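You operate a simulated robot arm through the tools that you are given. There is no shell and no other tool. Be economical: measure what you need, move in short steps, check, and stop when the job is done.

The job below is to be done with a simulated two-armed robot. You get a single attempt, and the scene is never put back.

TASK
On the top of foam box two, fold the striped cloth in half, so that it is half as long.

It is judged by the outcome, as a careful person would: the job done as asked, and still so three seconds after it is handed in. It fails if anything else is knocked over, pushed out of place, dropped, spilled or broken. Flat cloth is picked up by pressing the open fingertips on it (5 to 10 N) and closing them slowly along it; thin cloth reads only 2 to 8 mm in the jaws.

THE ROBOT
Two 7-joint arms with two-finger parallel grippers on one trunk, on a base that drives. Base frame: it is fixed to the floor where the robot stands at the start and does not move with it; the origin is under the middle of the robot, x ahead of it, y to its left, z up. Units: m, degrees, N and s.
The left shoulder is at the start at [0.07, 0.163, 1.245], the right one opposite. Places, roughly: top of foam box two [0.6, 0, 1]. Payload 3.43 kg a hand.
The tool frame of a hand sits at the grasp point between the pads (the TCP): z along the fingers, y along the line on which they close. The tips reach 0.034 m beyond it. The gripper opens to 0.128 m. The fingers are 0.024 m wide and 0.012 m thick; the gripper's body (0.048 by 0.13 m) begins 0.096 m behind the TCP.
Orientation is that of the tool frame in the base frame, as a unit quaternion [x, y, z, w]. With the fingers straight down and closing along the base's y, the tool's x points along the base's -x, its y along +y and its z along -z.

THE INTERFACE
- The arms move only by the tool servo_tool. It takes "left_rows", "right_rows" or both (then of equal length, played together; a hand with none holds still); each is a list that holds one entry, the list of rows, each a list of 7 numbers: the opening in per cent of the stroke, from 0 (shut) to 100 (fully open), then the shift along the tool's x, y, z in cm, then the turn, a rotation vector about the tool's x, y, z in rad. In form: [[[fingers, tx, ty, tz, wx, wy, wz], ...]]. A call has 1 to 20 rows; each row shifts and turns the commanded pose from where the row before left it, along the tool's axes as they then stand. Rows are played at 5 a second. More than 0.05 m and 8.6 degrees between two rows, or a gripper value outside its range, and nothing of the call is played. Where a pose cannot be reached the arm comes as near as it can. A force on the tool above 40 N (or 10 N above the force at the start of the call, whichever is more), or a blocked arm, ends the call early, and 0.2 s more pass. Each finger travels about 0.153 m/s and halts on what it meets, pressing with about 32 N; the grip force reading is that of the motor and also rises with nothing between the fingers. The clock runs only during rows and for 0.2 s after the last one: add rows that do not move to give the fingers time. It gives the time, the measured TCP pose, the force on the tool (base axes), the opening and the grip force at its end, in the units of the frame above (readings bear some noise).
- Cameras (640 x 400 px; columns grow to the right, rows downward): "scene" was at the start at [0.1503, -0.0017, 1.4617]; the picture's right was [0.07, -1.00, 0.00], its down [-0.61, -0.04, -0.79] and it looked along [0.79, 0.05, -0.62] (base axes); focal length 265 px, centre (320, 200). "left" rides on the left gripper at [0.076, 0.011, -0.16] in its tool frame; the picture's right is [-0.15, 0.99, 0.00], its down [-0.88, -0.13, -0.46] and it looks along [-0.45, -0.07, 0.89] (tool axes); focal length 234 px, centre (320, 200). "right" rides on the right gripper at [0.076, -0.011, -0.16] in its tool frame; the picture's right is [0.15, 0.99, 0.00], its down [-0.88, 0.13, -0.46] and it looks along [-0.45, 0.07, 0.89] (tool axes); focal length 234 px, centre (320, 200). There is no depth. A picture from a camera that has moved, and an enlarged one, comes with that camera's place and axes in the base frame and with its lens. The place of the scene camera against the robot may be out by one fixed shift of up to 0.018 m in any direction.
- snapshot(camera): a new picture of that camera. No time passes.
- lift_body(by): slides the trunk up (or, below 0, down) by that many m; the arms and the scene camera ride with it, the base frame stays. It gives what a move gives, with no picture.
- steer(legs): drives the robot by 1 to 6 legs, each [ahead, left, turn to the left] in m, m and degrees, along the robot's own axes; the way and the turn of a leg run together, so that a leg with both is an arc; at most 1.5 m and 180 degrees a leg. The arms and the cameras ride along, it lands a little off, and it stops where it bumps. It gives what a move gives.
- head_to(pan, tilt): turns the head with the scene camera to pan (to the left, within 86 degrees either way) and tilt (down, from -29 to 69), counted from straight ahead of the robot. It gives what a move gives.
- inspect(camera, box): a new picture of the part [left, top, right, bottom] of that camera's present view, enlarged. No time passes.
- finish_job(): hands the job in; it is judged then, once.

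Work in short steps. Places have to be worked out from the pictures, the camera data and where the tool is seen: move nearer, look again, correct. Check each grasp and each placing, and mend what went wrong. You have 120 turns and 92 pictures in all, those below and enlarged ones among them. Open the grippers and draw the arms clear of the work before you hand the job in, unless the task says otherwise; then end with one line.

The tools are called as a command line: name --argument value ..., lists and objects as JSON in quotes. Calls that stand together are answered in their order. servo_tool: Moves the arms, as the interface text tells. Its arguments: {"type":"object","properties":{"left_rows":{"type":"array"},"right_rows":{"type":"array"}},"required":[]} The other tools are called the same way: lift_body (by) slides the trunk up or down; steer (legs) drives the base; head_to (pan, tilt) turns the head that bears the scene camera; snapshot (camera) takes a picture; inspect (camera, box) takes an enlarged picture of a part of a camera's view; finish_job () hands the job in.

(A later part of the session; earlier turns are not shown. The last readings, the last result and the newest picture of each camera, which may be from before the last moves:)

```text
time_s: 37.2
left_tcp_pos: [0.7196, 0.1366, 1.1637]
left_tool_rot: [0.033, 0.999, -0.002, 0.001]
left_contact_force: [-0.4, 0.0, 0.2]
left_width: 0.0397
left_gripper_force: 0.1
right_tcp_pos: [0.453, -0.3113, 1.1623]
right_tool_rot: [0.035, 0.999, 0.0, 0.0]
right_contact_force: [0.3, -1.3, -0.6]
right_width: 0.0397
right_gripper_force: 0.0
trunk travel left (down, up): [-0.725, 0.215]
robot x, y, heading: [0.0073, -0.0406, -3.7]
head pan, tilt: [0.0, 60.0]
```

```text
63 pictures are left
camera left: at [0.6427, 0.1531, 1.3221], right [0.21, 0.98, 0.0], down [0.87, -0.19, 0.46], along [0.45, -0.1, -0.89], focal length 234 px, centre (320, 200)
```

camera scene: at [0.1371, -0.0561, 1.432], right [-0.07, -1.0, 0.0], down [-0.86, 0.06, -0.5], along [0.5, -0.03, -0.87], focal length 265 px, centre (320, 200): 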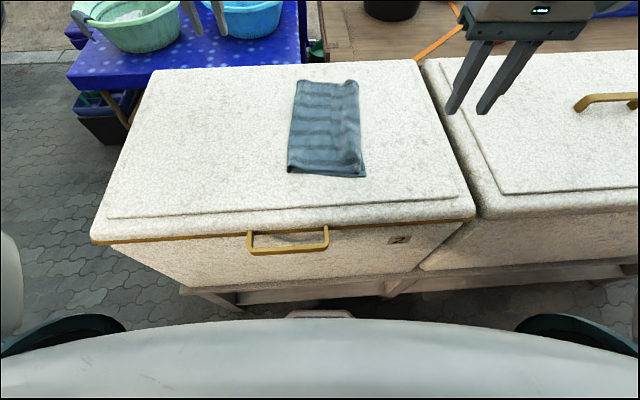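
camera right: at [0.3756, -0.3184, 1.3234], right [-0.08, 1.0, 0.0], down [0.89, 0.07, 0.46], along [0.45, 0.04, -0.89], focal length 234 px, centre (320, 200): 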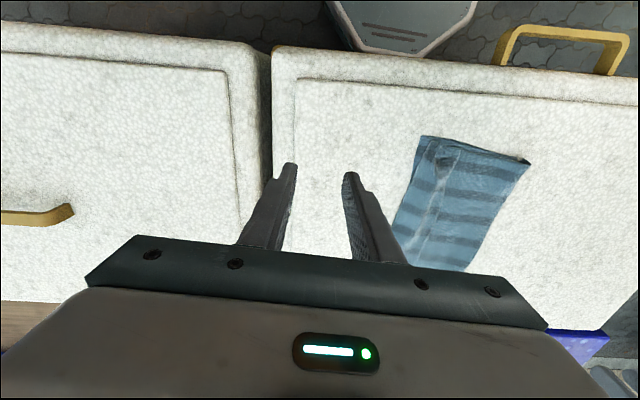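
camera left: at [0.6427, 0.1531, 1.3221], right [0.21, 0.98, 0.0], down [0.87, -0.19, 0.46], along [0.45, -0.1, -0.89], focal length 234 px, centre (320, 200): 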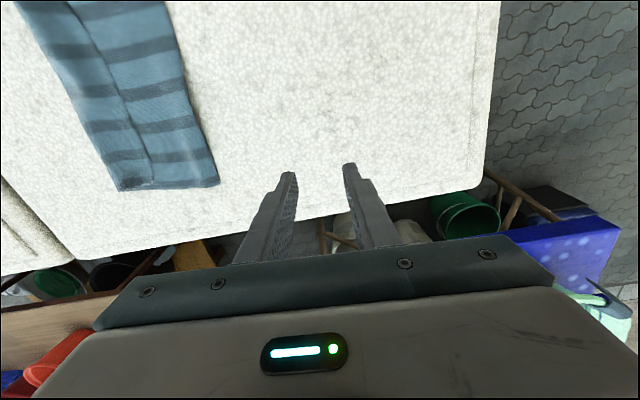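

inspect --camera "scene" --box '[260, 60, 400, 190]'

inspect --camera "right" --box '[370, 110, 560, 290]'

```text
3.08 times, centred on (330, 125) of scene
camera zoom: at [0.1371, -0.0561, 1.432], right [-0.07, -1.0, 0.0], down [-0.86, 0.06, -0.5], along [0.5, -0.03, -0.87], focal length 815 px, centre (289, 431)
```

zoom: 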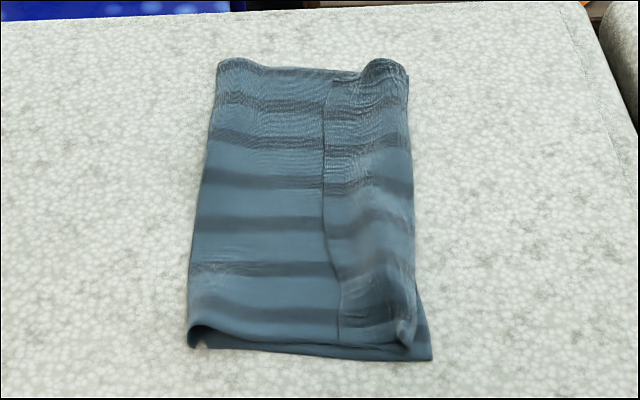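

```text
2.22 times, centred on (465, 200) of right
camera zoom: at [0.3756, -0.3184, 1.3234], right [-0.08, 1.0, 0.0], down [0.89, 0.07, 0.46], along [0.45, 0.04, -0.89], focal length 520 px, centre (-2, 200)
```

zoom: 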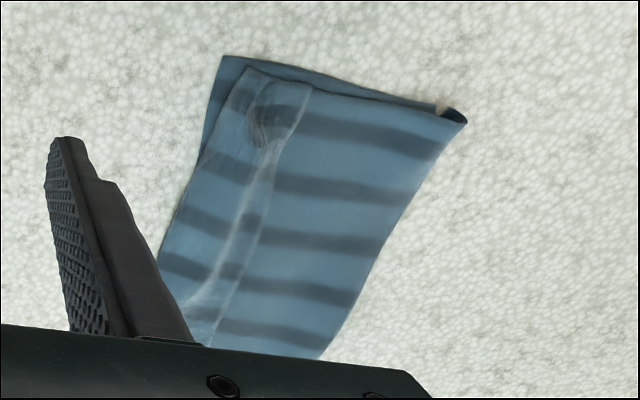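

The fold line is right (y≈0), but the gathered hem lies folded back on top as a strip about 4.5 cm wide, and the right edge was dragged in 2–4 cm. I'll re-grip the hem with the fingers closing along the edge, so it can't tuck. First I turn both wrists 90° at a safe height.

servo_tool --left_rows '[[[31, 0, 0, 0, 0, 0, 0.1428], [31, 0, 0, 0, 0, 0, 0.1428], [31, 0, 0, 0, 0, 0, 0.1428], [31, 0, 0, 0, 0, 0, 0.1428], [31, 0, 0, 0, 0, 0, 0.1428], [31, 0, 0, 0, 0, 0, 0.1428], [31, 0, 0, 0, 0, 0, 0.1428], [31, 0, 0, 0, 0, 0, 0.1428], [31, 0, 0, 0, 0, 0, 0.1428], [31, 0, 0, 0, 0, 0, 0.1428], [31, 0, 0, 0, 0, 0, 0.1428], [31, 0, 0, 0, 0, 0, 0]]]' --right_rows '[[[31, 0, 0, 0, 0, 0, 0.1428], [31, 0, 0, 0, 0, 0, 0.1428], [31, 0, 0, 0, 0, 0, 0.1428], [31, 0, 0, 0, 0, 0, 0.1428], [31, 0, 0, 0, 0, 0, 0.1428], [31, 0, 0, 0, 0, 0, 0.1428], [31, 0, 0, 0, 0, 0, 0.1428], [31, 0, 0, 0, 0, 0, 0.1428], [31, 0, 0, 0, 0, 0, 0.1428], [31, 0, 0, 0, 0, 0, 0.1428], [31, 0, 0, 0, 0, 0, 0.1428], [31, 0, 0, 0, 0, 0, 0]]]'

head_to --pan 0 --tilt 52

snapshot --camera "scene"

snapshot --camera "left"

```text
time_s: 39.8
left_tcp_pos: [0.7186, 0.1368, 1.1633]
left_tool_rot: [0.359, 0.933, -0.001, 0.002]
left_contact_force: [0.2, 0.2, 0.0]
left_width: 0.0397
left_gripper_force: 0.0
left hand out of reach, approached as far as the arm can: row 6, 7, 8, 9, 10, 11
right_tcp_pos: [0.4525, -0.3112, 1.1635]
right_tool_rot: [0.731, 0.682, -0.001, -0.001]
right_contact_force: [-0.3, -0.3, 0.1]
right_width: 0.0396
right_gripper_force: 0.1
trunk travel left (down, up): [-0.725, 0.215]
robot x, y, heading: [0.0107, -0.0383, -3.9]
head pan, tilt: [0.0, 60.0]
```

```text
time_s: 40.5
left_tcp_pos: [0.7188, 0.1367, 1.1635]
left_tool_rot: [0.359, 0.933, 0.0, 0.001]
left_contact_force: [0.3, -0.1, -0.1]
left_width: 0.0396
left_gripper_force: 0.0
right_tcp_pos: [0.4529, -0.311, 1.1628]
right_tool_rot: [0.731, 0.683, 0.0, 0.0]
right_contact_force: [-0.2, 0.2, 0.0]
right_width: 0.0397
right_gripper_force: 0.0
trunk travel left (down, up): [-0.725, 0.215]
robot x, y, heading: [0.0057, -0.0416, -3.9]
head pan, tilt: [0.0, 52.0]
```

```text
60 pictures are left
camera scene: at [0.1454, -0.0563, 1.4419], right [-0.07, -1.0, 0.0], down [-0.79, 0.06, -0.61], along [0.61, -0.04, -0.79], focal length 265 px, centre (320, 200)
```

scene: 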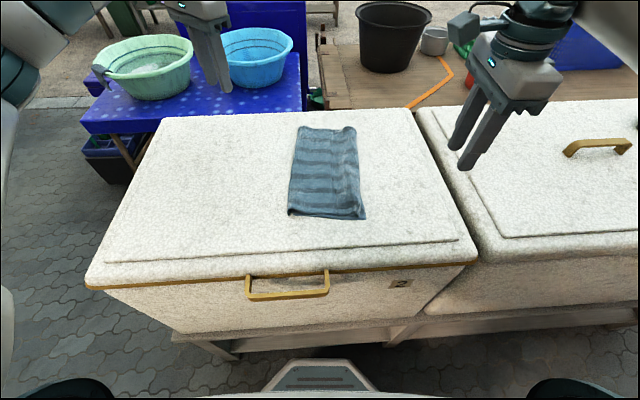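

```text
59 pictures are left
camera left: at [0.6685, 0.1966, 1.3217], right [0.77, 0.64, 0.0], down [0.56, -0.69, 0.46], along [0.29, -0.35, -0.89], focal length 234 px, centre (320, 200)
```

left: 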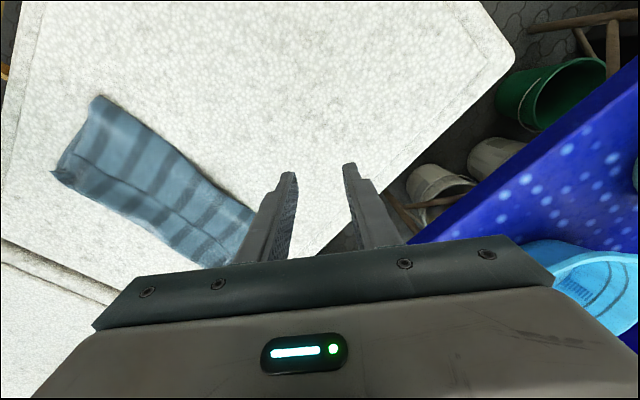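

The right wrist reached 90°; the left stops at 42° this way, so I turn it the other way to -86°.

servo_tool --left_rows '[[[31, 0, 0, 0, 0, 0, -0.149], [31, 0, 0, 0, 0, 0, -0.149], [31, 0, 0, 0, 0, 0, -0.149], [31, 0, 0, 0, 0, 0, -0.149], [31, 0, 0, 0, 0, 0, -0.149], [31, 0, 0, 0, 0, 0, -0.149], [31, 0, 0, 0, 0, 0, -0.149], [31, 0, 0, 0, 0, 0, -0.149], [31, 0, 0, 0, 0, 0, -0.149], [31, 0, 0, 0, 0, 0, -0.149], [31, 0, 0, 0, 0, 0, -0.149], [31, 0, 0, 0, 0, 0, -0.149], [31, 0, 0, 0, 0, 0, -0.149], [31, 0, 0, 0, 0, 0, -0.149], [31, 0, 0, 0, 0, 0, -0.149], [31, 0, 0, 0, 0, 0, 0]]]'

```text
time_s: 43.9
left_tcp_pos: [0.7164, 0.1367, 1.1643]
left_tool_rot: [-0.683, 0.731, -0.001, 0.001]
left_contact_force: [0.6, 0.1, 0.8]
left_width: 0.0396
left_gripper_force: 0.0
right_tcp_pos: [0.453, -0.3113, 1.1644]
right_tool_rot: [0.732, 0.682, 0.0, 0.0]
right_contact_force: [-0.3, 0.5, 0.4]
right_width: 0.0399
right_gripper_force: 0.1
trunk travel left (down, up): [-0.725, 0.215]
robot x, y, heading: [0.0046, -0.0372, -3.8]
head pan, tilt: [0.0, 52.0]
```

Both hands now close along the cloth's edge. I bring them over the hem strip near its two ends, tips still about 4 cm above, and look.

servo_tool --left_rows '[[[25, 3.4, 0.21, 1, 0, 0, 0], [25, 3.4, 0.21, 1, 0, 0, 0], [25, 3.4, 0.21, 1, 0, 0, 0], [25, 3.4, 0.21, 1, 0, 0, 0], [25, 3.4, 0.21, 1, 0, 0, 0], [25, 3.4, 0.21, 1, 0, 0, 0], [25, 3.4, 0.21, 1, 0, 0, 0], [25, 3.4, 0.21, 2, 0, 0, 0], [25, 0, 0, 0, 0, 0, 0]]]' --right_rows '[[[25, 2.45, 0.19, 1, 0, 0, 0], [25, 2.45, 0.19, 1, 0, 0, 0], [25, 2.45, 0.19, 1, 0, 0, 0], [25, 2.45, 0.19, 1, 0, 0, 0], [25, 2.45, 0.19, 1, 0, 0, 0], [25, 2.45, 0.19, 1, 0, 0, 0], [25, 2.45, 0.19, 1, 0, 0, 0], [25, 2.45, 0.19, 2, 0, 0, 0], [25, 0, 0, 0, 0, 0, 0]]]'

snapshot --camera "left"

snapshot --camera "right"

snapshot --camera "scene"

```text
time_s: 45.9
left_tcp_pos: [0.6825, -0.1334, 1.0743]
left_tool_rot: [-0.682, 0.731, -0.001, 0.001]
left_contact_force: [-0.2, 0.6, -0.3]
left_width: 0.032
left_gripper_force: 0.1
right_tcp_pos: [0.4825, -0.1149, 1.0737]
right_tool_rot: [0.732, 0.682, 0.0, 0.0]
right_contact_force: [0.4, 0.7, 0.0]
right_width: 0.032
right_gripper_force: 0.1
trunk travel left (down, up): [-0.725, 0.215]
robot x, y, heading: [0.0072, -0.0382, -3.7]
head pan, tilt: [0.0, 52.0]
```

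```text
58 pictures are left
camera left: at [0.6651, -0.2076, 1.2334], right [-0.98, 0.21, 0.0], down [0.19, 0.87, 0.45], along [0.1, 0.44, -0.89], focal length 234 px, centre (320, 200)
```

left: 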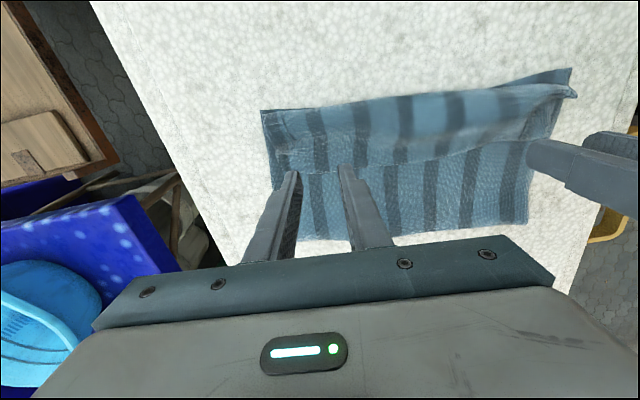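

```text
57 pictures are left
camera right: at [0.4754, -0.0393, 1.2342], right [1.0, 0.08, 0.0], down [0.07, -0.89, 0.46], along [0.03, -0.45, -0.89], focal length 234 px, centre (320, 200)
```

right: 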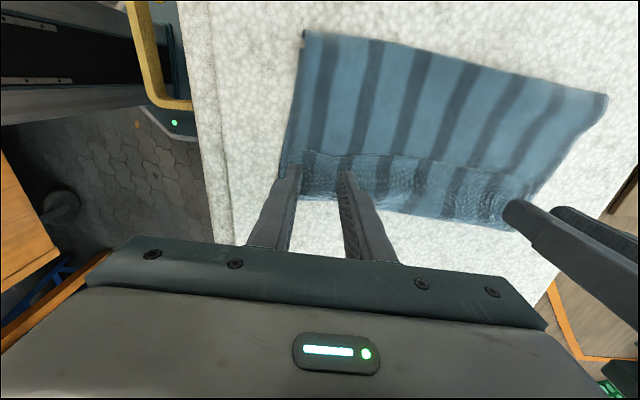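

```text
56 pictures are left
camera scene: at [0.1449, -0.0558, 1.442], right [-0.07, -1.0, 0.0], down [-0.79, 0.06, -0.62], along [0.61, -0.04, -0.79], focal length 265 px, centre (320, 200)
```

scene: 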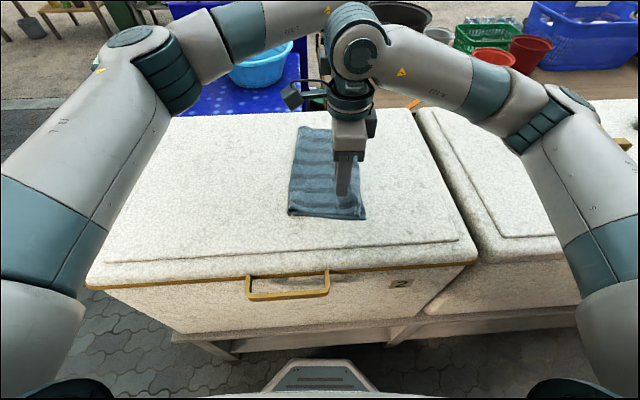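

inspect --camera "right" --box '[260, 120, 420, 240]'

inspect --camera "left" --box '[250, 60, 590, 250]'

```text
3.33 times, centred on (340, 180) of right
camera zoom: at [0.4754, -0.0393, 1.2342], right [1.0, 0.08, 0.0], down [0.07, -0.89, 0.46], along [0.03, -0.45, -0.89], focal length 781 px, centre (253, 267)
```

zoom: 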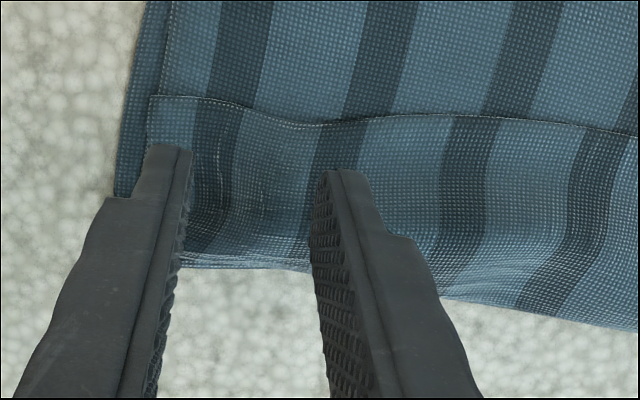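

```text
1.88 times, centred on (420, 155) of left
camera zoom: at [0.6651, -0.2076, 1.2334], right [-0.98, 0.21, 0.0], down [0.19, 0.87, 0.45], along [0.1, 0.44, -0.89], focal length 441 px, centre (132, 285)
```

zoom: 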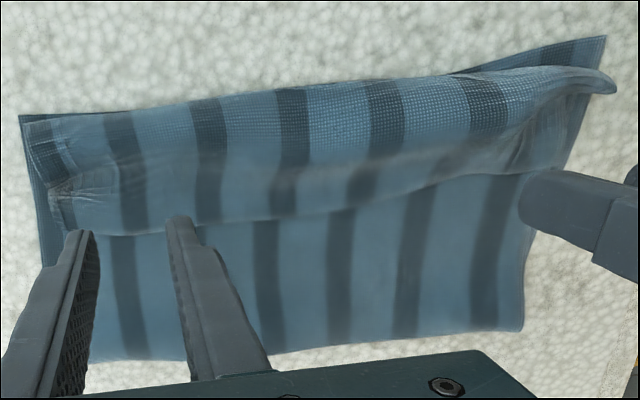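

The zooms confirm it: the hem flap lies on top with its free edge towards +y. I shift both hands 1 cm towards -y so the fingers sit fully on the flap, and go down near contact.

servo_tool --left_rows '[[[25, 1, 0, 1, 0, 0, 0], [25, 0, 0, 1, 0, 0, 0], [25, 0, 0, 1, 0, 0, 0], [25, 0, 0, 1, 0, 0, 0], [25, 0, 0, 0.4, 0, 0, 0], [25, 0, 0, 0, 0, 0, 0]]]' --right_rows '[[[25, -1, 0.5, 1, 0, 0, 0], [25, 0, 0, 1, 0, 0, 0], [25, 0, 0, 1, 0, 0, 0], [25, 0, 0, 1, 0, 0, 0], [25, 0, 0, 0.4, 0, 0, 0], [25, 0, 0, 0, 0, 0, 0]]]'

inspect --camera "right" --box '[240, 100, 440, 250]'

inspect --camera "left" --box '[230, 80, 430, 230]'

```text
time_s: 47.3
left_tcp_pos: [0.6831, -0.1437, 1.03]
left_tool_rot: [-0.682, 0.731, -0.002, 0.001]
left_contact_force: [0.3, 0.5, -0.6]
left_width: 0.032
left_gripper_force: 0.0
right_tcp_pos: [0.4859, -0.1259, 1.0284]
right_tool_rot: [0.731, 0.682, 0.0, -0.001]
right_contact_force: [-0.5, -0.4, -0.5]
right_width: 0.0319
right_gripper_force: 0.1
trunk travel left (down, up): [-0.725, 0.215]
robot x, y, heading: [0.0105, -0.0381, -3.9]
head pan, tilt: [0.0, 52.0]
```

```text
2.67 times, centred on (340, 175) of right
camera zoom: at [0.4798, -0.0503, 1.1902], right [1.0, 0.08, 0.0], down [0.07, -0.89, 0.46], along [0.03, -0.45, -0.89], focal length 624 px, centre (267, 267)
```

zoom: 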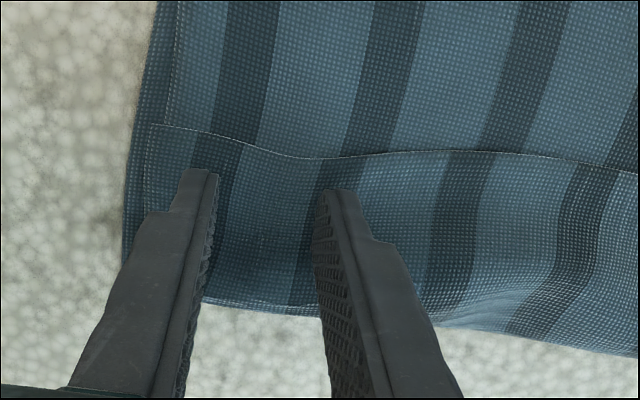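

```text
2.67 times, centred on (330, 155) of left
camera zoom: at [0.6644, -0.2181, 1.1886], right [-0.98, 0.22, 0.0], down [0.19, 0.87, 0.45], along [0.1, 0.44, -0.89], focal length 624 px, centre (293, 320)
```

zoom: 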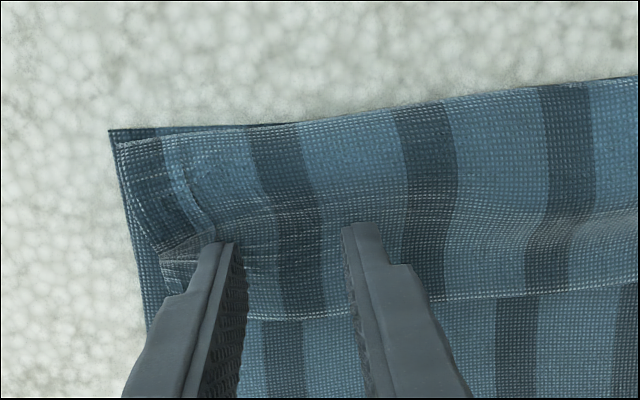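

The fingers are well placed on the flap. I lower to a light contact.

servo_tool --left_rows '[[[25, 0, 0, 0.3, 0, 0, 0], [25, 0, 0, 0.2, 0, 0, 0], [25, 0, 0, 0, 0, 0, 0]]]' --right_rows '[[[25, 0, 0, 0.2, 0, 0, 0], [25, 0, 0, 0.2, 0, 0, 0], [25, 0, 0, 0, 0, 0, 0]]]'

```text
time_s: 48.1
left_tcp_pos: [0.6835, -0.1436, 1.0251]
left_tool_rot: [-0.681, 0.732, -0.001, 0.001]
left_contact_force: [-1.1, -0.7, 0.0]
left_width: 0.032
left_gripper_force: 0.1
right_tcp_pos: [0.4862, -0.1261, 1.0253]
right_tool_rot: [0.731, 0.682, 0.0, 0.0]
right_contact_force: [0.5, -0.2, 0.5]
right_width: 0.0322
right_gripper_force: 0.1
trunk travel left (down, up): [-0.725, 0.215]
robot x, y, heading: [0.0079, -0.0392, -3.8]
head pan, tilt: [0.0, 52.0]
```

No contact yet, so down 3 mm more.

servo_tool --left_rows '[[[25, 0, 0, 0.15, 0, 0, 0], [25, 0, 0, 0.15, 0, 0, 0], [25, 0, 0, 0, 0, 0, 0]]]' --right_rows '[[[25, 0, 0, 0.15, 0, 0, 0], [25, 0, 0, 0.15, 0, 0, 0], [25, 0, 0, 0, 0, 0, 0]]]'

```text
time_s: 48.9
left_tcp_pos: [0.6828, -0.1439, 1.0218]
left_tool_rot: [-0.682, 0.731, -0.001, 0.0]
left_contact_force: [0.0, -0.1, -1.1]
left_width: 0.032
left_gripper_force: 0.3
right_tcp_pos: [0.4863, -0.126, 1.0219]
right_tool_rot: [0.731, 0.682, 0.0, 0.0]
right_contact_force: [0.1, -0.3, 0.6]
right_width: 0.032
right_gripper_force: 0.0
trunk travel left (down, up): [-0.725, 0.215]
robot x, y, heading: [0.0053, -0.0413, -3.9]
head pan, tilt: [0.0, 52.0]
```

Still free. I go down a little more.

servo_tool --left_rows '[[[25, 0, 0, 0.1, 0, 0, 0], [25, 0, 0, 0.1, 0, 0, 0], [25, 0, 0, 0, 0, 0, 0]]]' --right_rows '[[[25, 0, 0, 0.1, 0, 0, 0], [25, 0, 0, 0.1, 0, 0, 0], [25, 0, 0, 0, 0, 0, 0]]]'

```text
time_s: 49.7
left_tcp_pos: [0.6833, -0.1438, 1.021]
left_tool_rot: [-0.681, 0.732, -0.002, 0.001]
left_contact_force: [-0.6, -0.4, 0.4]
left_width: 0.032
left_gripper_force: 0.1
right_tcp_pos: [0.4856, -0.1267, 1.0204]
right_tool_rot: [0.731, 0.682, 0.0, 0.0]
right_contact_force: [0.4, 0.7, 1.1]
right_width: 0.0317
right_gripper_force: 0.0
trunk travel left (down, up): [-0.725, 0.215]
robot x, y, heading: [0.0024, -0.0435, -4.0]
head pan, tilt: [0.0, 52.0]
```

Contact is about to start. I step down 1 to 2 mm more.

servo_tool --left_rows '[[[25, 0, 0, 0.1, 0, 0, 0], [25, 0, 0, 0.07, 0, 0, 0], [25, 0, 0, 0, 0, 0, 0]]]' --right_rows '[[[25, 0, 0, 0.1, 0, 0, 0], [25, 0, 0, 0.05, 0, 0, 0], [25, 0, 0, 0, 0, 0, 0]]]'

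```text
time_s: 50.5
left_tcp_pos: [0.6832, -0.1438, 1.0188]
left_tool_rot: [-0.682, 0.731, -0.002, 0.0]
left_contact_force: [1.1, -0.6, 5.8]
left_width: 0.0323
left_gripper_force: 0.4
right_tcp_pos: [0.4864, -0.1267, 1.0186]
right_tool_rot: [0.732, 0.682, 0.0, 0.0]
right_contact_force: [0.3, 0.2, 1.2]
right_width: 0.0317
right_gripper_force: 0.0
trunk travel left (down, up): [-0.725, 0.215]
robot x, y, heading: [0.0062, -0.0415, -3.7]
head pan, tilt: [0.0, 52.0]
```

The left hand presses with 6 N and the right hand nearly touches. I press the right a touch more and close both slowly, creeping the hands slightly towards each other.

servo_tool --left_rows '[[[25, 0, 0, 0, 0, 0, 0], [23, 0, 0.06, 0, 0, 0, 0], [21, 0, 0.06, 0, 0, 0, 0], [19, 0, 0.06, 0, 0, 0, 0], [17, 0, 0.06, 0, 0, 0, 0], [15, 0, 0.06, 0, 0, 0, 0], [13, 0, 0.06, 0, 0, 0, 0], [11, 0, 0.06, 0, 0, 0, 0], [9, 0, 0.06, 0, 0, 0, 0], [7, 0, 0.06, 0, 0, 0, 0], [5, 0, 0.06, 0, 0, 0, 0], [3, 0, 0.06, 0, 0, 0, 0], [1, 0, 0, 0, 0, 0, 0], [0, 0, 0, 0, 0, 0, 0], [0, 0, 0, 0, 0, 0, 0]]]' --right_rows '[[[25, 0, 0, 0.1, 0, 0, 0], [23, 0, 0.06, 0, 0, 0, 0], [21, 0, 0.06, 0, 0, 0, 0], [19, 0, 0.06, 0, 0, 0, 0], [17, 0, 0.06, 0, 0, 0, 0], [15, 0, 0.06, 0, 0, 0, 0], [13, 0, 0.06, 0, 0, 0, 0], [11, 0, 0.06, 0, 0, 0, 0], [9, 0, 0.06, 0, 0, 0, 0], [7, 0, 0.06, 0, 0, 0, 0], [5, 0, 0.06, 0, 0, 0, 0], [3, 0, 0.06, 0, 0, 0, 0], [1, 0, 0, 0, 0, 0, 0], [0, 0, 0, 0, 0, 0, 0], [0, 0, 0, 0, 0, 0, 0]]]'

inspect --camera "right" --box '[220, 20, 620, 270]'

inspect --camera "left" --box '[220, 20, 620, 270]'

```text
time_s: 53.7
left_tcp_pos: [0.6753, -0.1436, 1.0196]
left_tool_rot: [-0.682, 0.731, -0.002, 0.001]
left_contact_force: [0.5, -0.6, 5.1]
left_width: 0.0002
left_gripper_force: 31.4
right_tcp_pos: [0.4921, -0.1268, 1.0193]
right_tool_rot: [0.731, 0.683, 0.001, 0.0]
right_contact_force: [-2.7, -0.5, 8.1]
right_width: 0.0
right_gripper_force: 32.2
trunk travel left (down, up): [-0.725, 0.215]
robot x, y, heading: [0.0039, -0.0422, -4.1]
head pan, tilt: [0.0, 52.0]
```

```text
1.60 times, centred on (420, 145) of right
camera zoom: at [0.4847, -0.0506, 1.1798], right [1.0, 0.08, 0.0], down [0.07, -0.89, 0.46], along [0.04, -0.45, -0.89], focal length 375 px, centre (160, 288)
```

zoom: 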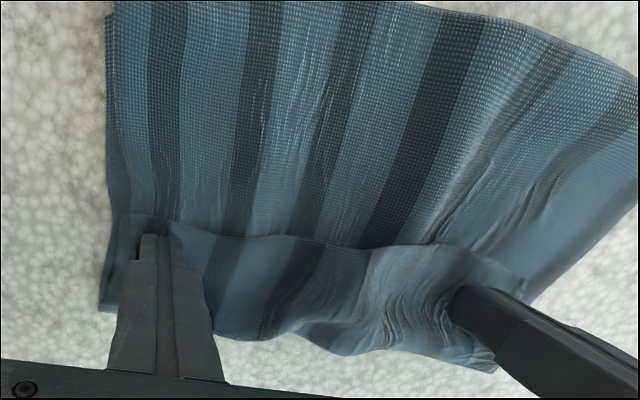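

```text
1.60 times, centred on (420, 145) of left
camera zoom: at [0.6565, -0.2176, 1.1778], right [-0.98, 0.22, 0.0], down [0.19, 0.87, 0.45], along [0.1, 0.44, -0.89], focal length 375 px, centre (160, 288)
```

zoom: 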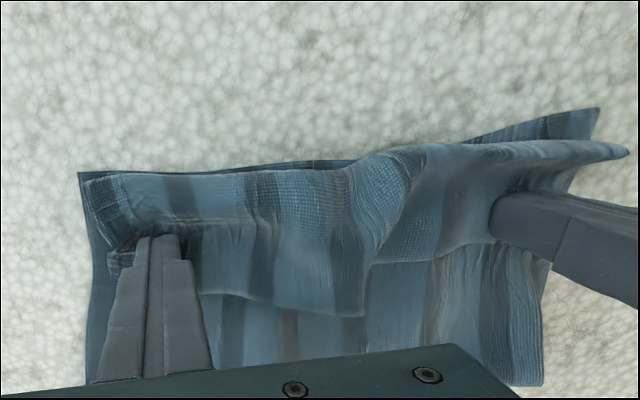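

Both read 0 mm, so nothing was gripped; the pads slid and rumpled the flap. I raise straight up, reopen and retry with a firmer press.

servo_tool --left_rows '[[[0, 0, 0, -0.5, 0, 0, 0], [0, 0, 0, -1, 0, 0, 0], [10, 0, 0, -1, 0, 0, 0], [31, 0, 0, -1, 0, 0, 0], [31, 0, 0, 0, 0, 0, 0]]]' --right_rows '[[[0, 0, 0, -0.5, 0, 0, 0], [0, 0, 0, -1, 0, 0, 0], [10, 0, 0, -1, 0, 0, 0], [31, 0, 0, -1, 0, 0, 0], [31, 0, 0, 0, 0, 0, 0]]]'

inspect --camera "right" --box '[240, 20, 640, 270]'

inspect --camera "left" --box '[220, 50, 620, 300]'

```text
time_s: 54.9
left_tcp_pos: [0.6768, -0.1433, 1.0531]
left_tool_rot: [-0.682, 0.731, -0.001, 0.0]
left_contact_force: [0.6, -0.5, 0.2]
left_width: 0.0398
left_gripper_force: 0.0
right_tcp_pos: [0.4916, -0.1267, 1.0539]
right_tool_rot: [0.731, 0.682, 0.0, 0.0]
right_contact_force: [0.5, 0.1, 0.2]
right_width: 0.0396
right_gripper_force: 0.0
trunk travel left (down, up): [-0.725, 0.215]
robot x, y, heading: [0.0019, -0.0389, -4.0]
head pan, tilt: [0.0, 52.0]
```

```text
1.60 times, centred on (440, 145) of right
camera zoom: at [0.486, -0.0502, 1.2144], right [1.0, 0.08, 0.0], down [0.07, -0.89, 0.46], along [0.03, -0.45, -0.89], focal length 375 px, centre (128, 288)
```

zoom: 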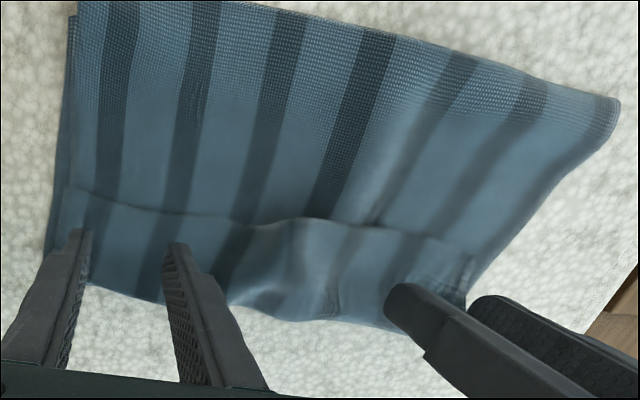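

```text
1.60 times, centred on (420, 175) of left
camera zoom: at [0.6585, -0.2181, 1.2123], right [-0.98, 0.22, 0.0], down [0.19, 0.87, 0.45], along [0.1, 0.44, -0.89], focal length 375 px, centre (160, 240)
```

zoom: 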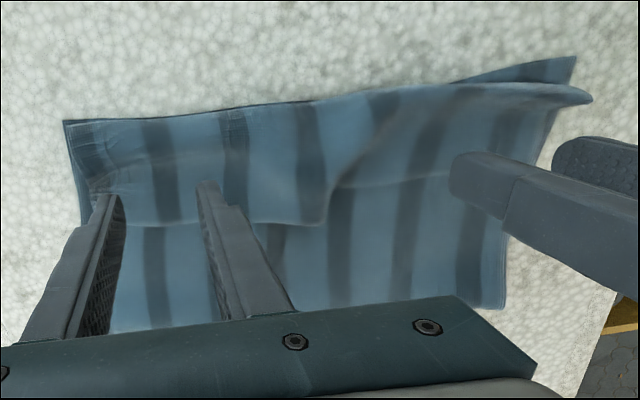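

The cloth relaxed well. I retry with a firmer press and no creep, descending 3.8 cm.

servo_tool --left_rows '[[[31, 0, 0, 1, 0, 0, 0], [31, 0, 0, 1, 0, 0, 0], [31, 0, 0, 0.9, 0, 0, 0], [31, 0, 0, 0.4, 0, 0, 0], [31, 0, 0, 0.25, 0, 0, 0], [31, 0, 0, 0.2, 0, 0, 0], [31, 0, 0, 0, 0, 0, 0]]]' --right_rows '[[[31, 0, 0, 1, 0, 0, 0], [31, 0, 0, 1, 0, 0, 0], [31, 0, 0, 0.9, 0, 0, 0], [31, 0, 0, 0.4, 0, 0, 0], [31, 0, 0, 0.25, 0, 0, 0], [31, 0, 0, 0.25, 0, 0, 0], [31, 0, 0, 0, 0, 0, 0]]]'

```text
time_s: 56.5
left_tcp_pos: [0.6746, -0.1437, 1.0187]
left_tool_rot: [-0.682, 0.731, -0.004, 0.002]
left_contact_force: [3.0, -0.1, 12.7]
left_width: 0.0401
left_gripper_force: 0.9
right_tcp_pos: [0.4915, -0.1276, 1.0184]
right_tool_rot: [0.732, 0.682, 0.003, 0.001]
right_contact_force: [4.8, -3.9, 30.2]
right_width: 0.0385
right_gripper_force: 0.1
trunk travel left (down, up): [-0.725, 0.215]
robot x, y, heading: [0.0051, -0.038, -3.9]
head pan, tilt: [0.0, 52.0]
```

The left presses 13 N and the right 30 N. I back the right off to about 12 N and close slowly.

servo_tool --left_rows '[[[31, 0, 0, 0, 0, 0, 0], [28, 0, 0, 0, 0, 0, 0], [25, 0, 0, 0, 0, 0, 0], [22, 0, 0, 0, 0, 0, 0], [19, 0, 0, 0, 0, 0, 0], [16, 0, 0, 0, 0, 0, 0], [13, 0, 0, 0, 0, 0, 0], [10, 0, 0, 0, 0, 0, 0], [7, 0, 0, 0, 0, 0, 0], [4, 0, 0, 0, 0, 0, 0], [1, 0, 0, 0, 0, 0, 0], [0, 0, 0, 0, 0, 0, 0], [0, 0, 0, 0, 0, 0, 0]]]' --right_rows '[[[31, 0, 0, -0.2, 0, 0, 0], [28, 0, 0, 0, 0, 0, 0], [25, 0, 0, 0, 0, 0, 0], [22, 0, 0, 0, 0, 0, 0], [19, 0, 0, 0, 0, 0, 0], [16, 0, 0, 0, 0, 0, 0], [13, 0, 0, 0, 0, 0, 0], [10, 0, 0, 0, 0, 0, 0], [7, 0, 0, 0, 0, 0, 0], [4, 0, 0, 0, 0, 0, 0], [1, 0, 0, 0, 0, 0, 0], [0, 0, 0, 0, 0, 0, 0], [0, 0, 0, 0, 0, 0, 0]]]'

inspect --camera "right" --box '[220, 20, 620, 270]'

inspect --camera "left" --box '[220, 20, 620, 270]'

```text
time_s: 59.3
left_tcp_pos: [0.6736, -0.1433, 1.0185]
left_tool_rot: [-0.682, 0.731, -0.004, 0.002]
left_contact_force: [6.2, 0.2, 27.6]
left_width: 0.0
left_gripper_force: 32.1
right_tcp_pos: [0.4908, -0.126, 1.0191]
right_tool_rot: [0.731, 0.682, 0.0, 0.001]
right_contact_force: [-2.1, -1.0, 9.5]
right_width: 0.0002
right_gripper_force: 31.5
trunk travel left (down, up): [-0.725, 0.215]
robot x, y, heading: [0.005, -0.0379, -4.2]
head pan, tilt: [0.0, 52.0]
```

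```text
1.60 times, centred on (420, 145) of right
camera zoom: at [0.4832, -0.05, 1.1797], right [1.0, 0.08, 0.0], down [0.07, -0.89, 0.46], along [0.04, -0.45, -0.89], focal length 375 px, centre (160, 288)
```

zoom: 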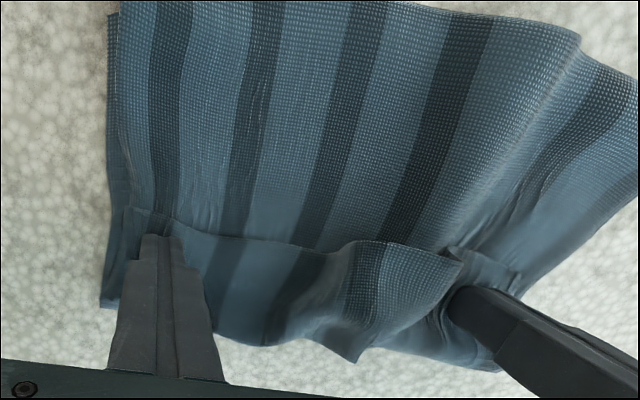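

```text
1.60 times, centred on (420, 145) of left
camera zoom: at [0.6553, -0.2173, 1.1773], right [-0.98, 0.21, -0.01], down [0.19, 0.87, 0.45], along [0.1, 0.44, -0.89], focal length 375 px, centre (160, 288)
```

zoom: 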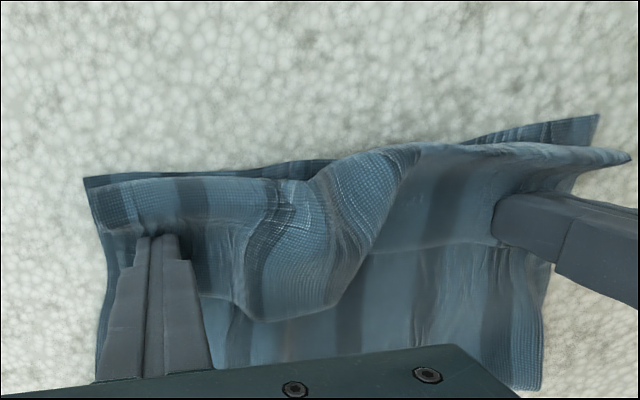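

Pinching along x over this short span still slides. Between the hands, though, the flap buckles up easily over the longer span. So I'll use a single wide pinch at the middle of the flap: I raise both hands, take the left away, and put the right over the middle with a wider opening.

servo_tool --left_rows '[[[0, 0, 0, -0.5, 0, 0, 0], [0, 0, 0, -1.5, 0, 0, 0], [10, 0, 0, -3, 0, 0, 0], [20, 0, 0, -4, 0, 0, 0], [20, -2, 0, -3, 0, 0, 0], [20, -4, 0, 0, 0, 0, 0], [20, -4, 0, 0, 0, 0, 0], [20, -4, 0, 0, 0, 0, 0], [20, -4, 0, 0, 0, 0, 0], [20, -4, 0, 0, 0, 0, 0], [20, -4, 0, 0, 0, 0, 0], [20, -4, 0, 0, 0, 0, 0], [20, -4, 0, 0, 0, 0, 0]]]' --right_rows '[[[0, 0, 0, -0.5, 0, 0, 0], [0, 0, 0, -1.5, 0, 0, 0], [10, 0, 0, -2, 0, 0, 0], [55, 0, 0, -2, 0, 0, 0], [55, 0, 0, 0, 0, 0, 0], [55, 0, 0, 0, 0, 0, 0], [55, 0, 1.2, 0, 0, 0, 0], [55, 0, 1.2, 0, 0, 0, 0], [55, 0, 1.2, 0, 0, 0, 0], [55, 0, 1.2, 0, 0, 0, 0], [55, 0, 1.2, 0, 0, 0, 0], [55, 0, 1.2, 0, 0, 0, 0], [55, 0, 1.2, 0, 0, 0, 0]]]'

snapshot --camera "right"

inspect --camera "scene" --box '[230, 100, 430, 240]'

```text
time_s: 62.1
left_tcp_pos: [0.6988, 0.2001, 1.1354]
left_tool_rot: [-0.682, 0.731, -0.002, 0.0]
left_contact_force: [-0.4, 0.4, -0.7]
left_width: 0.0254
left_gripper_force: 0.1
right_tcp_pos: [0.5768, -0.1305, 1.0773]
right_tool_rot: [0.731, 0.682, -0.001, 0.001]
right_contact_force: [0.0, 1.1, -0.8]
right_width: 0.0706
right_gripper_force: 0.0
trunk travel left (down, up): [-0.725, 0.215]
robot x, y, heading: [0.0046, -0.0384, -4.0]
head pan, tilt: [0.0, 52.0]
```

```text
45 pictures are left
camera right: at [0.57, -0.0543, 1.238], right [1.0, 0.08, 0.0], down [0.07, -0.89, 0.46], along [0.04, -0.46, -0.89], focal length 234 px, centre (320, 200)
```

right: 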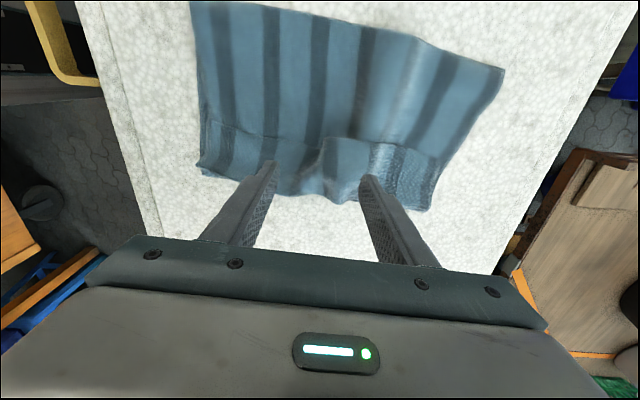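

```text
2.86 times, centred on (330, 170) of scene
camera zoom: at [0.1453, -0.0543, 1.4419], right [-0.07, -1.0, 0.0], down [-0.79, 0.05, -0.62], along [0.61, -0.04, -0.79], focal length 756 px, centre (291, 286)
```

zoom: 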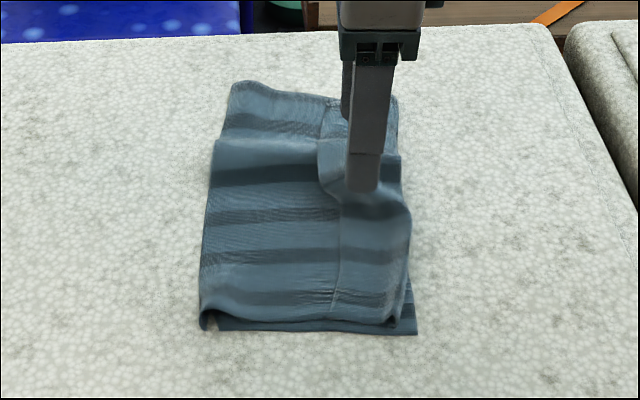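

A ridge of the flap stands right between the right hand's fingers. I descend straight down to just above contact.

servo_tool --right_rows '[[[55, 0, 0.3, 1.5, 0, 0, 0], [55, 0, 0.3, 1.5, 0, 0, 0], [55, 0, 0, 1.2, 0, 0, 0], [55, 0, 0, 0.8, 0, 0, 0], [55, 0, 0, 0.5, 0, 0, 0], [55, 0, 0, 0.2, 0, 0, 0], [55, 0, 0, 0.15, 0, 0, 0], [55, 0, 0, 0, 0, 0, 0]]]'

inspect --camera "right" --box '[190, 50, 510, 250]'

```text
time_s: 63.9
left_tcp_pos: [0.6993, 0.1977, 1.1356]
left_tool_rot: [-0.682, 0.731, -0.002, 0.001]
left_contact_force: [-0.3, -0.4, -0.4]
left_width: 0.0259
left_gripper_force: 0.1
right_tcp_pos: [0.5819, -0.1327, 1.0191]
right_tool_rot: [0.732, 0.682, 0.0, 0.0]
right_contact_force: [0.7, 0.0, 3.1]
right_width: 0.0703
right_gripper_force: 0.0
trunk travel left (down, up): [-0.725, 0.215]
robot x, y, heading: [0.0028, -0.0425, -3.9]
head pan, tilt: [0.0, 52.0]
```

```text
2.00 times, centred on (350, 150) of right
camera zoom: at [0.5759, -0.0569, 1.1799], right [1.0, 0.08, 0.0], down [0.07, -0.89, 0.46], along [0.04, -0.45, -0.89], focal length 468 px, centre (260, 300)
```

zoom: 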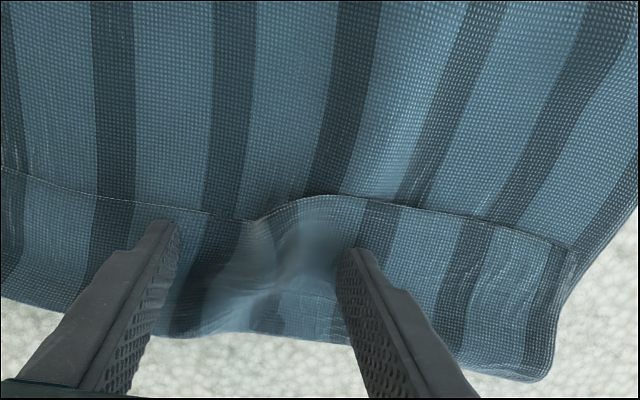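

There is 3 N contact with the ridge between the fingers. I press slightly more and close slowly.

servo_tool --right_rows '[[[55, 0, 0, 0.06, 0, 0, 0], [51, 0, 0, 0, 0, 0, 0], [47, 0, 0, 0, 0, 0, 0], [43, 0, 0, 0, 0, 0, 0], [39, 0, 0, 0, 0, 0, 0], [35, 0, 0, 0, 0, 0, 0], [31, 0, 0, 0, 0, 0, 0], [27, 0, 0, 0, 0, 0, 0], [23, 0, 0, 0, 0, 0, 0], [19, 0, 0, 0, 0, 0, 0], [15, 0, 0, 0, 0, 0, 0], [11, 0, 0, 0, 0, 0, 0], [7, 0, 0, 0, 0, 0, 0], [3, 0, 0, 0, 0, 0, 0], [0, 0, 0, 0, 0, 0, 0], [0, 0, 0, 0, 0, 0, 0], [0, 0, 0, 0, 0, 0, 0]]]'

inspect --camera "right" --box '[190, 50, 510, 250]'

```text
time_s: 67.5
left_tcp_pos: [0.6984, 0.1983, 1.1368]
left_tool_rot: [-0.681, 0.732, -0.002, 0.001]
left_contact_force: [0.6, 1.2, 0.6]
left_width: 0.0258
left_gripper_force: 0.0
right_tcp_pos: [0.5813, -0.132, 1.0198]
right_tool_rot: [0.731, 0.682, -0.001, -0.001]
right_contact_force: [-1.3, 1.2, 9.6]
right_width: 0.003
right_gripper_force: 32.3
trunk travel left (down, up): [-0.725, 0.215]
robot x, y, heading: [0.0051, -0.0379, -3.9]
head pan, tilt: [0.0, 52.0]
```

```text
2.00 times, centred on (350, 150) of right
camera zoom: at [0.5748, -0.0565, 1.1796], right [1.0, 0.08, 0.0], down [0.07, -0.89, 0.46], along [0.04, -0.45, -0.89], focal length 468 px, centre (260, 300)
```

zoom: 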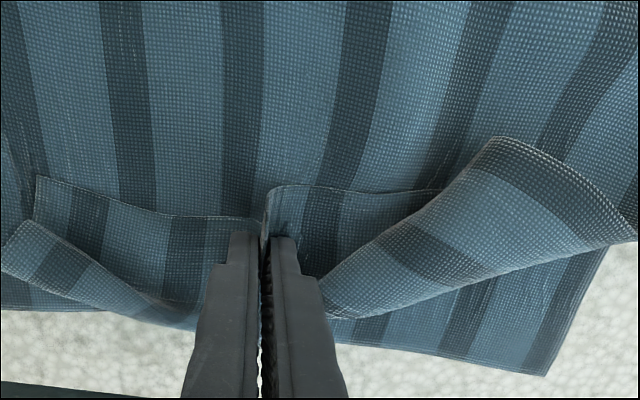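

Gripped, reading 3 mm, and it appears to be the flap alone. I lift while moving towards -y and look.

servo_tool --right_rows '[[[0, 0, 0, -0.8, 0, 0, 0], [0, 0, 0, -1, 0, 0, 0], [0, -0.4, 0, -1, 0, 0, 0], [0, -0.5, 0, -1, 0, 0, 0], [0, -0.5, 0, -1, 0, 0, 0], [0, 0, 0, 0, 0, 0, 0]]]'

snapshot --camera "right"

inspect --camera "scene" --box '[230, 100, 430, 240]'

snapshot --camera "left"

```text
time_s: 68.9
left_tcp_pos: [0.6994, 0.1975, 1.1364]
left_tool_rot: [-0.682, 0.731, -0.001, 0.0]
left_contact_force: [0.9, 0.2, 0.0]
left_width: 0.0256
left_gripper_force: 0.0
right_tcp_pos: [0.582, -0.1475, 1.0666]
right_tool_rot: [0.731, 0.682, 0.0, 0.0]
right_contact_force: [-1.1, -0.6, -0.4]
right_width: 0.0031
right_gripper_force: 32.1
trunk travel left (down, up): [-0.725, 0.215]
robot x, y, heading: [0.0054, -0.0395, -3.8]
head pan, tilt: [0.0, 52.0]
```

```text
41 pictures are left
camera right: at [0.5753, -0.0712, 1.2274], right [1.0, 0.08, 0.0], down [0.07, -0.89, 0.46], along [0.04, -0.45, -0.89], focal length 234 px, centre (320, 200)
```

right: 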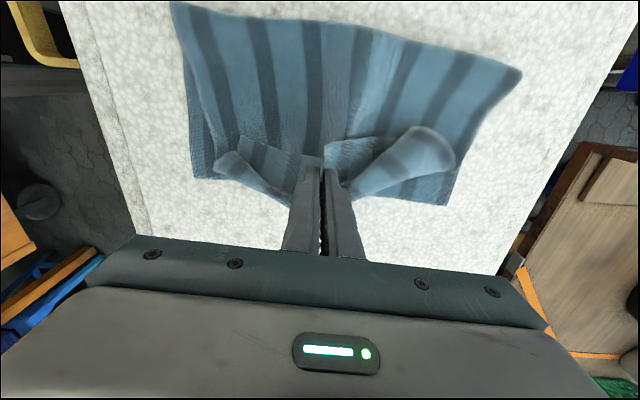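

```text
2.86 times, centred on (330, 170) of scene
camera zoom: at [0.1457, -0.0561, 1.4419], right [-0.07, -1.0, 0.0], down [-0.79, 0.06, -0.62], along [0.61, -0.04, -0.79], focal length 756 px, centre (291, 286)
```

zoom: 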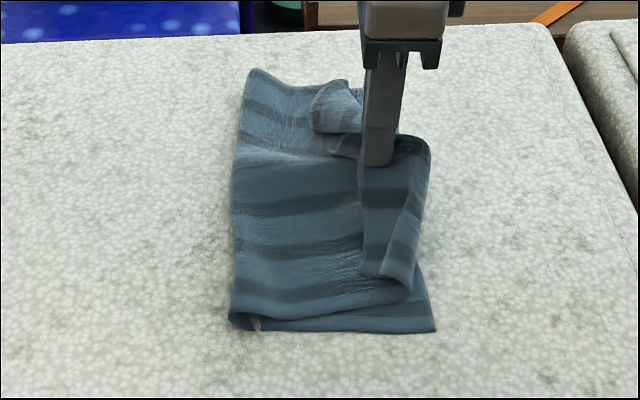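

```text
39 pictures are left
camera left: at [0.6814, 0.1234, 1.2938], right [-0.98, 0.22, 0.0], down [0.19, 0.87, 0.45], along [0.1, 0.44, -0.89], focal length 234 px, centre (320, 200)
```

left: 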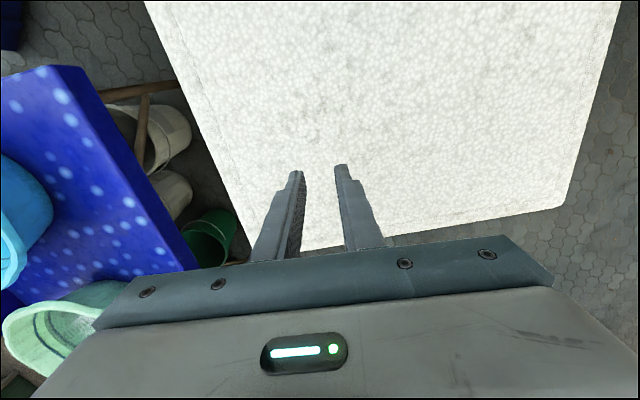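

The flap is held mid-edge. I lift it higher so it unfolds under its own weight and look before laying it out towards -y.

servo_tool --right_rows '[[[0, 0.4, 0, -1.2, 0, 0, 0], [0, 0.4, 0, -1.2, 0, 0, 0], [0, 0.4, 0, -1.2, 0, 0, 0], [0, 0.4, 0, -1.2, 0, 0, 0], [0, 0.4, 0, -1.2, 0, 0, 0], [0, 0.4, 0, -1, 0, 0, 0], [0, 0, 0, 0, 0, 0, 0], [0, 0, 0, 0, 0, 0, 0]]]'

inspect --camera "scene" --box '[230, 80, 430, 240]'

inspect --camera "right" --box '[160, 0, 560, 250]'

```text
time_s: 70.7
left_tcp_pos: [0.7002, 0.1973, 1.1359]
left_tool_rot: [-0.682, 0.732, -0.002, 0.0]
left_contact_force: [0.5, 0.5, 0.6]
left_width: 0.0254
left_gripper_force: 0.0
right_tcp_pos: [0.5831, -0.1236, 1.1359]
right_tool_rot: [0.731, 0.682, 0.001, 0.0]
right_contact_force: [0.0, -0.8, 0.3]
right_width: 0.0028
right_gripper_force: 32.3
trunk travel left (down, up): [-0.725, 0.215]
robot x, y, heading: [0.0057, -0.0393, -4.2]
head pan, tilt: [0.0, 52.0]
```

```text
2.50 times, centred on (330, 160) of scene
camera zoom: at [0.1454, -0.0561, 1.4419], right [-0.07, -1.0, 0.0], down [-0.79, 0.06, -0.62], along [0.61, -0.04, -0.79], focal length 662 px, centre (295, 300)
```

zoom: 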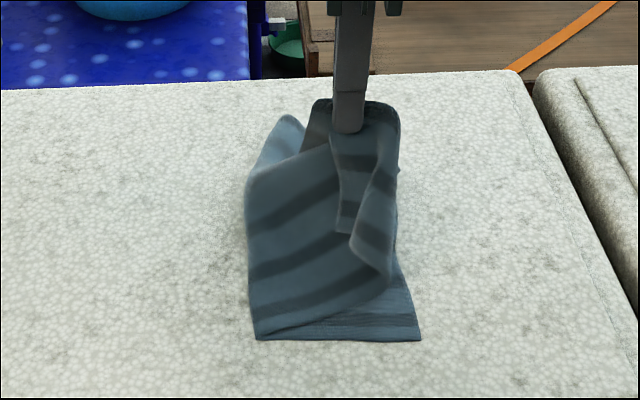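

```text
1.60 times, centred on (360, 125) of right
camera zoom: at [0.5769, -0.047, 1.2973], right [1.0, 0.08, 0.0], down [0.07, -0.89, 0.46], along [0.04, -0.45, -0.89], focal length 375 px, centre (256, 320)
```

zoom: 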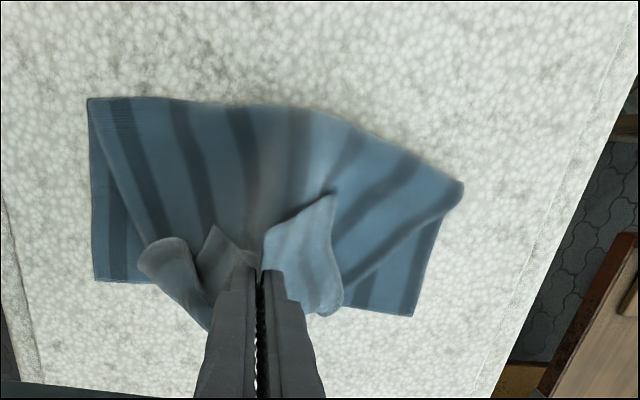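

The top layer is tented cleanly but its corners trail on the +y side. It's more reliable to unfold fully and redo the fold with edge-parallel pinches right at the hem. I move the left hand clear and swing the held edge back over to +y, coming back slightly while lowering so the corners trail outward.

servo_tool --left_rows '[[[20, -3, 0, -2, 0, 0, 0], [20, -3, 0, -2, 0, 0, 0], [20, -3, 0, -2, 0, 0, 0], [20, -3, 0, -1, 0, 0, 0], [20, -3, 0, 0, 0, 0, 0], [20, -3, 0, 0, 0, 0, 0], [20, 0, 0, 0, 0, 0, 0], [20, 0, 0, 0, 0, 0, 0], [20, 0, 0, 0, 0, 0, 0], [20, 0, 0, 0, 0, 0, 0], [20, 0, 0, 0, 0, 0, 0], [20, 0, 0, 0, 0, 0, 0], [20, 0, 0, 0, 0, 0, 0], [20, 0, 0, 0, 0, 0, 0]]]' --right_rows '[[[0, 1, 0, -2, 0, 0, 0], [0, 1.5, 0, -2, 0, 0, 0], [0, 2, 0, -2, 0, 0, 0], [0, 2.5, 0, -1, 0, 0, 0], [0, 2.5, 0, 0, 0, 0, 0], [0, 2.5, 0, 0, 0, 0, 0], [0, 2.5, 0, 0, 0, 0, 0], [0, 2.5, 0, 0, 0, 0, 0], [0, 2.5, 0, 0, 0, 0, 0], [0, 2.5, 0, 0, 0, 0, 0], [0, 2.5, 0, 0.5, 0, 0, 0], [0, 2.5, 0, 1, 0, 0, 0], [0, 2.5, 0, 1, 0, 0, 0], [0, 0, 0, 0, 0, 0, 0]]]'

snapshot --camera "scene"

```text
time_s: 73.7
left_tcp_pos: [0.7127, 0.3755, 1.2043]
left_tool_rot: [-0.682, 0.731, -0.001, 0.0]
left_contact_force: [-0.3, 0.0, 1.1]
left_width: 0.0257
left_gripper_force: 0.0
right_tcp_pos: [0.6047, 0.1705, 1.181]
right_tool_rot: [0.731, 0.682, 0.0, 0.0]
right_contact_force: [-0.3, 0.3, -0.2]
right_width: 0.003
right_gripper_force: 31.5
trunk travel left (down, up): [-0.725, 0.215]
robot x, y, heading: [0.0046, -0.0385, -3.9]
head pan, tilt: [0.0, 52.0]
```

```text
36 pictures are left
camera scene: at [0.1455, -0.057, 1.4419], right [-0.07, -1.0, 0.0], down [-0.79, 0.06, -0.62], along [0.61, -0.04, -0.79], focal length 265 px, centre (320, 200)
```

scene: 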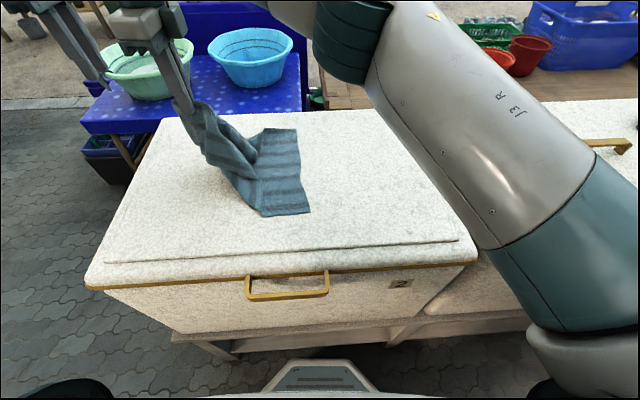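

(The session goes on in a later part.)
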